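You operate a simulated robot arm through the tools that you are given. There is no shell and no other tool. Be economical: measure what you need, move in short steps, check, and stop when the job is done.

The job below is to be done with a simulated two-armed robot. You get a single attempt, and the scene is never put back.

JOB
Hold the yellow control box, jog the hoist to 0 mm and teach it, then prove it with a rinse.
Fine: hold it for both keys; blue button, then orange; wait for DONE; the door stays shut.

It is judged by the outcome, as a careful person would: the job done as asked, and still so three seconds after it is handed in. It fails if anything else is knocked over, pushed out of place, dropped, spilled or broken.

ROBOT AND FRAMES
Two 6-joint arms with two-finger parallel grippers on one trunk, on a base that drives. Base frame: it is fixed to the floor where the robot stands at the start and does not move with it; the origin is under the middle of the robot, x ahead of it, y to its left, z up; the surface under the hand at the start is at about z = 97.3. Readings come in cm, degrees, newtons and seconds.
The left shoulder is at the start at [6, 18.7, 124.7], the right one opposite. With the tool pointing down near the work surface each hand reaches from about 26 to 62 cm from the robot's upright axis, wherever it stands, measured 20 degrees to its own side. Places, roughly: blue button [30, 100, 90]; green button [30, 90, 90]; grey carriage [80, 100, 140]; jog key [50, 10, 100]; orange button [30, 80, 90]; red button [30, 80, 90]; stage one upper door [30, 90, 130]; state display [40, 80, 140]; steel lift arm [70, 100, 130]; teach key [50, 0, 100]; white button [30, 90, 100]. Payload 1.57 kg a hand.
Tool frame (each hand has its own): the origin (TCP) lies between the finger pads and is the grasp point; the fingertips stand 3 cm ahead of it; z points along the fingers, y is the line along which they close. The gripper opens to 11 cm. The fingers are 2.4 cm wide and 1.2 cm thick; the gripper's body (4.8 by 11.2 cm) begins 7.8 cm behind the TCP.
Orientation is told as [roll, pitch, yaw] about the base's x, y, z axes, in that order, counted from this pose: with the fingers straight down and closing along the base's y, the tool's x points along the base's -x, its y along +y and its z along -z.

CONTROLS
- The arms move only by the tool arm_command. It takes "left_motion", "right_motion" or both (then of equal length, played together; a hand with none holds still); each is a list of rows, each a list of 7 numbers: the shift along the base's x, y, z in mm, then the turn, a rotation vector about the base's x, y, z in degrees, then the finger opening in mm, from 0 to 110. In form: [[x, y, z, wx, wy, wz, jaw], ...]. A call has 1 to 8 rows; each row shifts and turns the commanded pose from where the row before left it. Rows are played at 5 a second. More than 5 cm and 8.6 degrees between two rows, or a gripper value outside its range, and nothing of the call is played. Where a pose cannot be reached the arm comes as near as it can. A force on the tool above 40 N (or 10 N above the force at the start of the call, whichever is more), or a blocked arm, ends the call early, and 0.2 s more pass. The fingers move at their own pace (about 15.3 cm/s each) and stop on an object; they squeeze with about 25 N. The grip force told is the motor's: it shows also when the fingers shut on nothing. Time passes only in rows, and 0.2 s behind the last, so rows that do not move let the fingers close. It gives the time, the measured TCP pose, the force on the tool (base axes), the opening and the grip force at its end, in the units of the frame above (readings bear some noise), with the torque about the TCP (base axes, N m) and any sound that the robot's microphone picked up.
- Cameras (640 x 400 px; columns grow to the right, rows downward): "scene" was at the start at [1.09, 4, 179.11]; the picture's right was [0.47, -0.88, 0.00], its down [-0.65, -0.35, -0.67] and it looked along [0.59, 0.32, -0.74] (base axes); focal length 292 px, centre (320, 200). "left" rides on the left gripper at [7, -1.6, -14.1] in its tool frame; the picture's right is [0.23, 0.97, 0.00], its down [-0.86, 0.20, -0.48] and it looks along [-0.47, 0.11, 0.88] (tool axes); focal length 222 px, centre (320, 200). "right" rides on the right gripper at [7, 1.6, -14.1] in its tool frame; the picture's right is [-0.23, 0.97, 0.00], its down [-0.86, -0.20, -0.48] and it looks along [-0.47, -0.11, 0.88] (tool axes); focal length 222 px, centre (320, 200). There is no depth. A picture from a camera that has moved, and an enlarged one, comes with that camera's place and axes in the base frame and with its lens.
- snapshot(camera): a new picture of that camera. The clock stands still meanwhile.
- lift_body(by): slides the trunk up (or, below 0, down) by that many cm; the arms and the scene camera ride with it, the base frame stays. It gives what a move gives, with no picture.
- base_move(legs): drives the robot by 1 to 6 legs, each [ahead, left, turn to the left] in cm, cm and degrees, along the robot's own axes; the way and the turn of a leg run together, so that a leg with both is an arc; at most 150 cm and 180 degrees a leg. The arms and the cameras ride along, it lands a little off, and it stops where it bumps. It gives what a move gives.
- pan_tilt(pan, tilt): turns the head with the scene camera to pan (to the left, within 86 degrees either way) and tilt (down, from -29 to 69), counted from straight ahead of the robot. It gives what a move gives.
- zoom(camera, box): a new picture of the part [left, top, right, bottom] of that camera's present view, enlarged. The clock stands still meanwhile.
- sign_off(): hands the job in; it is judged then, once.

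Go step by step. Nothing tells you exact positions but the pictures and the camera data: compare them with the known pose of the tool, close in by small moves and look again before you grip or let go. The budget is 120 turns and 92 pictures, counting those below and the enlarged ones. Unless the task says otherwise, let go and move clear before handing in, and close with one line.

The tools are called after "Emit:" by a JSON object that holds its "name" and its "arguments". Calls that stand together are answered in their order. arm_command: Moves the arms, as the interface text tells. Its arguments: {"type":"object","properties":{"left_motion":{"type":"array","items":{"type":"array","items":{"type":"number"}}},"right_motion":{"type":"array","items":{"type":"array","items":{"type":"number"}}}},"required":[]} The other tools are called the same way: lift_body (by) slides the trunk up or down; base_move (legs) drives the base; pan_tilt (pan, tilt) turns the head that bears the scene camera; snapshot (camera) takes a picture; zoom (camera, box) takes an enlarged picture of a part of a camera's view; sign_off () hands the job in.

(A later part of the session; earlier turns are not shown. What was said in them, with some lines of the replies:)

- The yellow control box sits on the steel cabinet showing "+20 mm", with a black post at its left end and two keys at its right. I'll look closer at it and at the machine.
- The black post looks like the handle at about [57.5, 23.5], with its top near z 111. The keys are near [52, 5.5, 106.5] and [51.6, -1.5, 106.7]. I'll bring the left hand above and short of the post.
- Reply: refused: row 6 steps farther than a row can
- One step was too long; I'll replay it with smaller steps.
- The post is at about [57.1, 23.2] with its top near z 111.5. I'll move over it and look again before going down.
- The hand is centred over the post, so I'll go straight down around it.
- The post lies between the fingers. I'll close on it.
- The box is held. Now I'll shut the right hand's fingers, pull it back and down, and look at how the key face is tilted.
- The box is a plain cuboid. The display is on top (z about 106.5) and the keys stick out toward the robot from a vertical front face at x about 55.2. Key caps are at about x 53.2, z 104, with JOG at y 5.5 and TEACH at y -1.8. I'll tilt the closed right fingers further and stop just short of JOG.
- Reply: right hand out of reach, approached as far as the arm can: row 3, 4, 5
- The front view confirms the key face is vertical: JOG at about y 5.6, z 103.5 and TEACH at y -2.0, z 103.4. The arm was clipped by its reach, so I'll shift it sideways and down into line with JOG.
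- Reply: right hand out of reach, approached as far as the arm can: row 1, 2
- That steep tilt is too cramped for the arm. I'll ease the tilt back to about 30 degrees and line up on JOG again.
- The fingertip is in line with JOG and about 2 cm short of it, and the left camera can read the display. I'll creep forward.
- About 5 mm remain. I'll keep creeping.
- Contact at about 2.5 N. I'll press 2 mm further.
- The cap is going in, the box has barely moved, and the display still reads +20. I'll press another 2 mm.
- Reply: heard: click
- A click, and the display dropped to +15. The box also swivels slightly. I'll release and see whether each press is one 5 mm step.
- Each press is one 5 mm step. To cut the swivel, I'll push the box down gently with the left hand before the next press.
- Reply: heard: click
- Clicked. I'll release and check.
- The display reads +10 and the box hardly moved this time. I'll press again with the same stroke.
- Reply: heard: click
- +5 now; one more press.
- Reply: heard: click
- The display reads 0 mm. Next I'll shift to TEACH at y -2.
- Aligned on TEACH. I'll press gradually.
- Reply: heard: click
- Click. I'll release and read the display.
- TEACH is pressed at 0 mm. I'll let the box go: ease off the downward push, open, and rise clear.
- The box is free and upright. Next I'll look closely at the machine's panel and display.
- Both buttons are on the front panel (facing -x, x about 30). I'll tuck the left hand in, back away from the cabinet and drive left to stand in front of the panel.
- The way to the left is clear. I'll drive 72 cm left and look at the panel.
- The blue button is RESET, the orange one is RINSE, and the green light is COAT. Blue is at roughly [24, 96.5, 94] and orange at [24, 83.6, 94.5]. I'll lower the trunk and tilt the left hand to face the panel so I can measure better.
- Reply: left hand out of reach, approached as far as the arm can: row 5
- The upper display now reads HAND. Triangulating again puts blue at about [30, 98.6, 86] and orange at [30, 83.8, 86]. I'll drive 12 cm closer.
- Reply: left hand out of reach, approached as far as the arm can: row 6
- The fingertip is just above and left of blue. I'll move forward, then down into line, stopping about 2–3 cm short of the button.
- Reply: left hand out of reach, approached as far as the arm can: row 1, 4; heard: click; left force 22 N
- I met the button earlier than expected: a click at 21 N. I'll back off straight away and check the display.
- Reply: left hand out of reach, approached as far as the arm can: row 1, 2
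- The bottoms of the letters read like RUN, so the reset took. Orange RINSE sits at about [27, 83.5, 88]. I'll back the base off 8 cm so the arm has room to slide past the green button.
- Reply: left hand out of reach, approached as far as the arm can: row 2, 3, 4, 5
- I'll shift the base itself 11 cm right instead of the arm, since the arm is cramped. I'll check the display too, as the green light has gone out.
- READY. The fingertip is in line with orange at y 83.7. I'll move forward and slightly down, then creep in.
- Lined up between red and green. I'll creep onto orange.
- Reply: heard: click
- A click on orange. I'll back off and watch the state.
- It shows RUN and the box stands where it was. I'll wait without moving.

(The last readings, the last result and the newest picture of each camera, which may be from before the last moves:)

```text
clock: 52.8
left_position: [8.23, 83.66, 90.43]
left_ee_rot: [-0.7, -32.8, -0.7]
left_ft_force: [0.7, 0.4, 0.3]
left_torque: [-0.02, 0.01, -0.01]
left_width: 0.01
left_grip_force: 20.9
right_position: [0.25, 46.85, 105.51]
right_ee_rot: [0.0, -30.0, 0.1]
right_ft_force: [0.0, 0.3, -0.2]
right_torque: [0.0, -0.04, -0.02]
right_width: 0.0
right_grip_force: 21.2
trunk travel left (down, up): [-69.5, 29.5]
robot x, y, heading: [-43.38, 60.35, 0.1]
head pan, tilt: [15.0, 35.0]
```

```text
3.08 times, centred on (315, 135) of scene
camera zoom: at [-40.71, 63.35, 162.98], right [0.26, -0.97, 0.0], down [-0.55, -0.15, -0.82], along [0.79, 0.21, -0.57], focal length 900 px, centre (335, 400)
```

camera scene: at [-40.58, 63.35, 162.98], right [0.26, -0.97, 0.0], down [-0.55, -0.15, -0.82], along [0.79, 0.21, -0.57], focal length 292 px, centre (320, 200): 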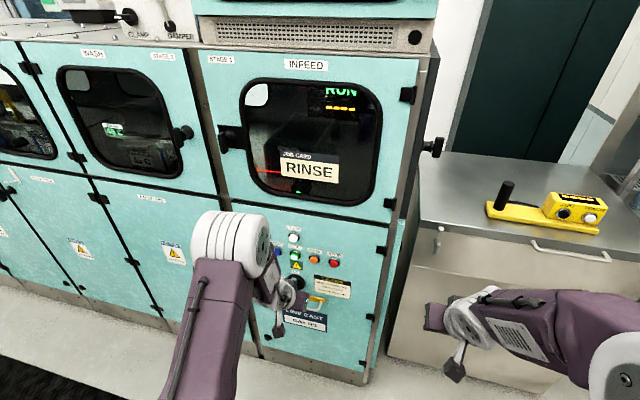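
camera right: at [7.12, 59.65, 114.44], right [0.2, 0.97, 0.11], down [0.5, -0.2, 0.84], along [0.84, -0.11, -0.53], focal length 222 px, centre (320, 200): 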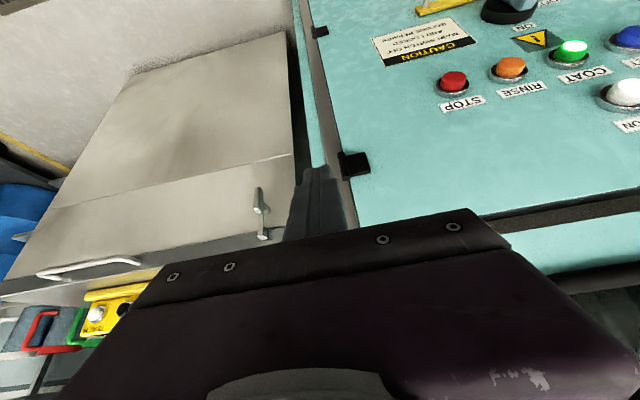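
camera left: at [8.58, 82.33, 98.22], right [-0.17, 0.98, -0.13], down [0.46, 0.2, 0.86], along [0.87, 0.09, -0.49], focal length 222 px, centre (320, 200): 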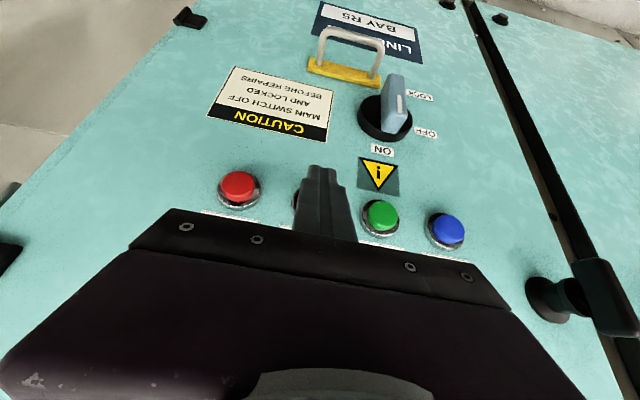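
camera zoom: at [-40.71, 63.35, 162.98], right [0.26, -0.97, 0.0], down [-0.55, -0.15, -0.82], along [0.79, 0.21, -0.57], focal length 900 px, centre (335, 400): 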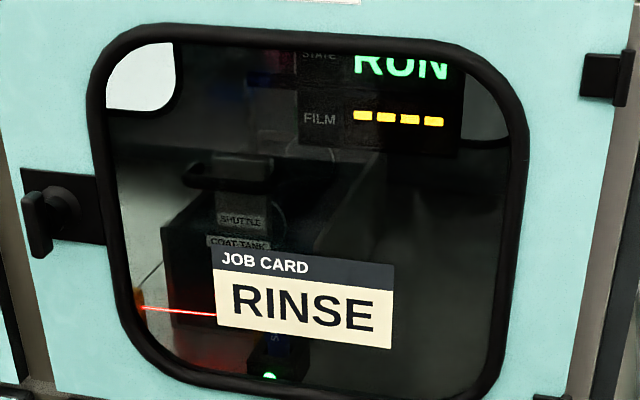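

Still RUN, and the shuttle is moving. I'll keep waiting.

Emit:
{"name": "arm_command", "arguments": {"left_motion": [[0, 0, 0, 0, 0, 0, 0], [0, 0, 0, 0, 0, 0, 0], [0, 0, 0, 0, 0, 0, 0], [0, 0, 0, 0, 0, 0, 0], [0, 0, 0, 0, 0, 0, 0], [0, 0, 0, 0, 0, 0, 0], [0, 0, 0, 0, 0, 0, 0], [0, 0, 0, 0, 0, 0, 0]]}}

Emit:
{"name": "arm_command", "arguments": {"left_motion": [[0, 0, 0, 0, 0, 0, 0], [0, 0, 0, 0, 0, 0, 0], [0, 0, 0, 0, 0, 0, 0], [0, 0, 0, 0, 0, 0, 0], [0, 0, 0, 0, 0, 0, 0], [0, 0, 0, 0, 0, 0, 0], [0, 0, 0, 0, 0, 0, 0], [0, 0, 0, 0, 0, 0, 0]]}}

Emit:
{"name": "arm_command", "arguments": {"left_motion": [[0, 0, 0, 0, 0, 0, 0], [0, 0, 0, 0, 0, 0, 0], [0, 0, 0, 0, 0, 0, 0], [0, 0, 0, 0, 0, 0, 0], [0, 0, 0, 0, 0, 0, 0], [0, 0, 0, 0, 0, 0, 0], [0, 0, 0, 0, 0, 0, 0], [0, 0, 0, 0, 0, 0, 0]]}}

Emit:
{"name": "zoom", "arguments": {"camera": "scene", "box": [230, 70, 400, 200]}}

```text
clock: 54.6
left_position: [8.16, 83.58, 90.43]
left_ee_rot: [-0.8, -32.8, -0.6]
left_ft_force: [0.1, 0.3, 0.0]
left_torque: [0.0, 0.02, 0.01]
left_width: 0.0
left_grip_force: 21.3
right_position: [0.27, 46.83, 105.72]
right_ee_rot: [0.1, -29.9, 0.0]
right_ft_force: [0.1, 0.1, 0.3]
right_torque: [-0.02, -0.03, 0.03]
right_width: 0.0
right_grip_force: 21.0
trunk travel left (down, up): [-69.5, 29.5]
robot x, y, heading: [-43.45, 61.25, -0.2]
head pan, tilt: [15.0, 35.0]
```

```text
clock: 56.4
left_position: [8.16, 83.7, 90.45]
left_ee_rot: [-0.7, -32.7, -0.6]
left_ft_force: [0.4, 0.0, 0.3]
left_torque: [0.0, 0.01, -0.06]
left_width: 0.0
left_grip_force: 21.4
right_position: [0.28, 46.89, 105.72]
right_ee_rot: [0.0, -30.0, 0.1]
right_ft_force: [-0.3, 0.7, -0.3]
right_torque: [0.04, 0.0, 0.02]
right_width: 0.0
right_grip_force: 21.8
trunk travel left (down, up): [-69.5, 29.5]
robot x, y, heading: [-43.34, 60.72, 0.1]
head pan, tilt: [15.0, 35.0]
```

```text
clock: 58.2
left_position: [8.16, 83.68, 90.5]
left_ee_rot: [-0.7, -32.7, -0.7]
left_ft_force: [1.2, -0.6, -0.1]
left_torque: [0.0, 0.01, -0.01]
left_width: 0.01
left_grip_force: 21.4
right_position: [0.23, 47.0, 105.64]
right_ee_rot: [0.0, -30.0, 0.1]
right_ft_force: [0.0, 0.2, 0.4]
right_torque: [0.03, -0.01, 0.02]
right_width: 0.01
right_grip_force: 21.4
trunk travel left (down, up): [-69.5, 29.5]
robot x, y, heading: [-43.2, 61.27, -0.0]
head pan, tilt: [15.0, 35.0]
```

```text
3.08 times, centred on (315, 135) of scene
camera zoom: at [-40.71, 63.35, 162.98], right [0.26, -0.97, 0.0], down [-0.55, -0.15, -0.82], along [0.79, 0.21, -0.57], focal length 900 px, centre (335, 400)
```

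zoom: 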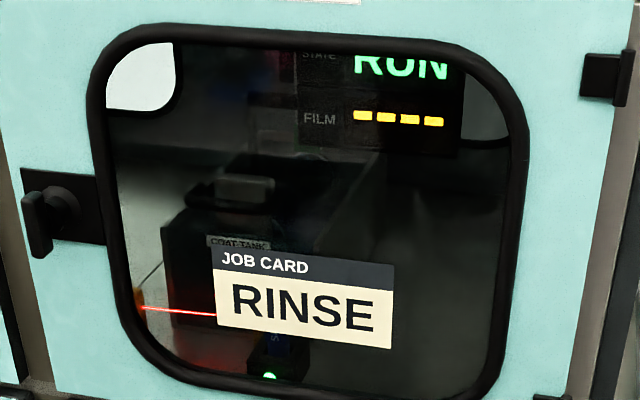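

Emit:
{"name": "arm_command", "arguments": {"left_motion": [[0, 0, 0, 0, 0, 0, 0], [0, 0, 0, 0, 0, 0, 0], [0, 0, 0, 0, 0, 0, 0], [0, 0, 0, 0, 0, 0, 0], [0, 0, 0, 0, 0, 0, 0], [0, 0, 0, 0, 0, 0, 0], [0, 0, 0, 0, 0, 0, 0], [0, 0, 0, 0, 0, 0, 0]]}}

Emit:
{"name": "arm_command", "arguments": {"left_motion": [[0, 0, 0, 0, 0, 0, 0], [0, 0, 0, 0, 0, 0, 0], [0, 0, 0, 0, 0, 0, 0], [0, 0, 0, 0, 0, 0, 0], [0, 0, 0, 0, 0, 0, 0], [0, 0, 0, 0, 0, 0, 0], [0, 0, 0, 0, 0, 0, 0], [0, 0, 0, 0, 0, 0, 0]]}}

Emit:
{"name": "arm_command", "arguments": {"left_motion": [[0, 0, 0, 0, 0, 0, 0], [0, 0, 0, 0, 0, 0, 0], [0, 0, 0, 0, 0, 0, 0], [0, 0, 0, 0, 0, 0, 0], [0, 0, 0, 0, 0, 0, 0], [0, 0, 0, 0, 0, 0, 0], [0, 0, 0, 0, 0, 0, 0], [0, 0, 0, 0, 0, 0, 0]]}}

Emit:
{"name": "arm_command", "arguments": {"left_motion": [[0, 0, 0, 0, 0, 0, 0], [0, 0, 0, 0, 0, 0, 0], [0, 0, 0, 0, 0, 0, 0], [0, 0, 0, 0, 0, 0, 0], [0, 0, 0, 0, 0, 0, 0], [0, 0, 0, 0, 0, 0, 0], [0, 0, 0, 0, 0, 0, 0], [0, 0, 0, 0, 0, 0, 0]]}}

Emit:
{"name": "zoom", "arguments": {"camera": "scene", "box": [230, 70, 400, 200]}}

```text
clock: 60.0
left_position: [8.19, 83.65, 90.6]
left_ee_rot: [-0.7, -32.8, -0.6]
left_ft_force: [-0.3, 0.0, -0.1]
left_torque: [-0.01, 0.01, 0.0]
left_width: 0.01
left_grip_force: 21.1
right_position: [0.24, 46.88, 105.57]
right_ee_rot: [0.0, -29.9, 0.1]
right_ft_force: [-0.1, -0.4, 0.0]
right_torque: [0.02, -0.02, -0.01]
right_width: 0.02
right_grip_force: 21.4
trunk travel left (down, up): [-69.5, 29.5]
robot x, y, heading: [-43.35, 60.89, 0.3]
head pan, tilt: [15.0, 35.0]
```

```text
clock: 61.8
left_position: [8.09, 83.68, 90.53]
left_ee_rot: [-0.6, -32.7, -0.6]
left_ft_force: [-0.5, 0.5, 0.2]
left_torque: [0.04, 0.0, -0.03]
left_width: 0.0
left_grip_force: 21.7
right_position: [0.26, 46.83, 105.7]
right_ee_rot: [0.0, -30.0, 0.1]
right_ft_force: [-0.4, -1.0, -0.3]
right_torque: [-0.02, 0.0, 0.01]
right_width: 0.01
right_grip_force: 21.1
trunk travel left (down, up): [-69.5, 29.5]
robot x, y, heading: [-43.25, 61.18, 0.4]
head pan, tilt: [15.0, 35.0]
```

```text
clock: 63.6
left_position: [8.2, 83.54, 90.52]
left_ee_rot: [-0.7, -32.7, -0.6]
left_ft_force: [-0.1, 0.4, 0.8]
left_torque: [0.03, 0.02, 0.02]
left_width: 0.0
left_grip_force: 21.2
right_position: [0.33, 46.89, 105.71]
right_ee_rot: [0.1, -30.1, 0.1]
right_ft_force: [-0.5, 0.5, 0.1]
right_torque: [0.01, 0.0, 0.02]
right_width: 0.01
right_grip_force: 21.3
trunk travel left (down, up): [-69.5, 29.5]
robot x, y, heading: [-43.52, 60.89, 0.1]
head pan, tilt: [15.0, 35.0]
```

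```text
clock: 65.4
left_position: [8.21, 83.56, 90.54]
left_ee_rot: [-0.6, -32.7, -0.6]
left_ft_force: [0.1, -0.4, -0.4]
left_torque: [0.02, -0.03, 0.0]
left_width: 0.0
left_grip_force: 21.4
right_position: [0.21, 46.93, 105.6]
right_ee_rot: [-0.1, -30.0, 0.1]
right_ft_force: [-0.3, 0.3, -0.6]
right_torque: [0.02, 0.01, -0.02]
right_width: 0.0
right_grip_force: 21.6
trunk travel left (down, up): [-69.5, 29.5]
robot x, y, heading: [-43.22, 60.83, 0.3]
head pan, tilt: [15.0, 35.0]
```

```text
3.08 times, centred on (315, 135) of scene
camera zoom: at [-40.71, 63.35, 162.98], right [0.26, -0.97, 0.0], down [-0.55, -0.15, -0.82], along [0.79, 0.21, -0.57], focal length 900 px, centre (335, 400)
```

zoom: 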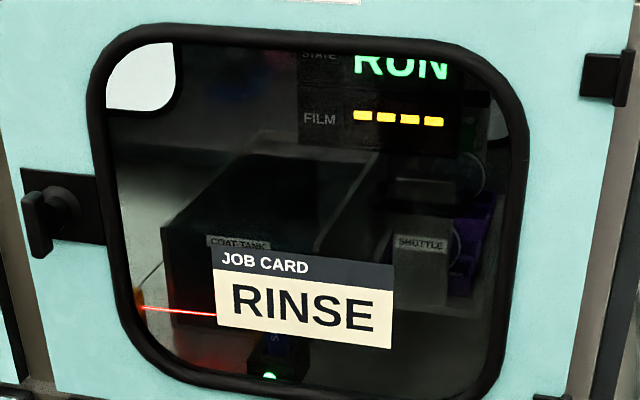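

The shuttle has come back to the right. It still reads RUN, so I'll wait more.

Emit:
{"name": "arm_command", "arguments": {"left_motion": [[0, 0, 0, 0, 0, 0, 0], [0, 0, 0, 0, 0, 0, 0], [0, 0, 0, 0, 0, 0, 0], [0, 0, 0, 0, 0, 0, 0], [0, 0, 0, 0, 0, 0, 0], [0, 0, 0, 0, 0, 0, 0], [0, 0, 0, 0, 0, 0, 0], [0, 0, 0, 0, 0, 0, 0]]}}

Emit:
{"name": "arm_command", "arguments": {"left_motion": [[0, 0, 0, 0, 0, 0, 0], [0, 0, 0, 0, 0, 0, 0], [0, 0, 0, 0, 0, 0, 0], [0, 0, 0, 0, 0, 0, 0], [0, 0, 0, 0, 0, 0, 0], [0, 0, 0, 0, 0, 0, 0], [0, 0, 0, 0, 0, 0, 0], [0, 0, 0, 0, 0, 0, 0]]}}

Emit:
{"name": "zoom", "arguments": {"camera": "scene", "box": [230, 70, 400, 200]}}

```text
clock: 67.2
left_position: [8.08, 83.59, 90.46]
left_ee_rot: [-0.7, -32.7, -0.5]
left_ft_force: [0.4, 0.9, -1.0]
left_torque: [0.01, 0.04, 0.01]
left_width: 0.0
left_grip_force: 21.5
right_position: [0.26, 46.86, 105.75]
right_ee_rot: [-0.1, -30.0, 0.2]
right_ft_force: [0.6, -0.3, -0.3]
right_torque: [0.02, -0.01, 0.02]
right_width: 0.02
right_grip_force: 20.8
trunk travel left (down, up): [-69.5, 29.5]
robot x, y, heading: [-43.42, 60.69, 0.1]
head pan, tilt: [15.0, 35.0]
```

```text
clock: 69.0
left_position: [8.18, 83.51, 90.51]
left_ee_rot: [-0.8, -32.7, -0.6]
left_ft_force: [0.2, 0.3, 0.1]
left_torque: [0.04, 0.02, -0.02]
left_width: 0.02
left_grip_force: 21.5
right_position: [0.15, 46.88, 105.67]
right_ee_rot: [-0.1, -30.0, 0.1]
right_ft_force: [-1.3, 0.3, 0.4]
right_torque: [0.01, -0.02, 0.04]
right_width: 0.0
right_grip_force: 21.4
trunk travel left (down, up): [-69.5, 29.5]
robot x, y, heading: [-43.35, 61.04, 0.2]
head pan, tilt: [15.0, 35.0]
```

```text
3.08 times, centred on (315, 135) of scene
camera zoom: at [-40.71, 63.35, 162.98], right [0.26, -0.97, 0.0], down [-0.55, -0.15, -0.82], along [0.79, 0.21, -0.57], focal length 900 px, centre (335, 400)
```

zoom: 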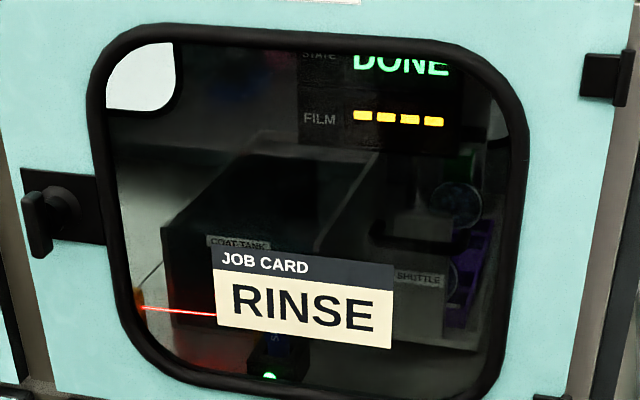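

The display reads DONE and the door is shut. One last look at the control box.

Emit:
{"name": "zoom", "arguments": {"camera": "scene", "box": [470, 160, 630, 260]}}

```text
4.00 times, centred on (550, 210) of scene
camera zoom: at [-40.71, 63.35, 162.98], right [0.26, -0.97, 0.0], down [-0.55, -0.15, -0.82], along [0.79, 0.21, -0.57], focal length 1170 px, centre (-600, 160)
```

zoom: 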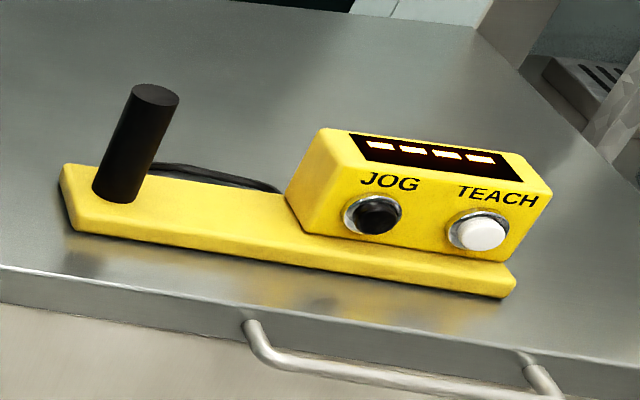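

The box shows dashes, which I take to mean it is out of HAND mode; it stands undisturbed and both hands are clear. I'm handing in.

Emit:
{"name": "sign_off", "arguments": {}}

```text
The job is handed in.
```

I held the control box for both keys, jogged the hoist to 0 mm and pressed TEACH, then ran blue and orange; the rinse reached DONE with the door shut. The box swivelled a millimetre or two while I pressed.
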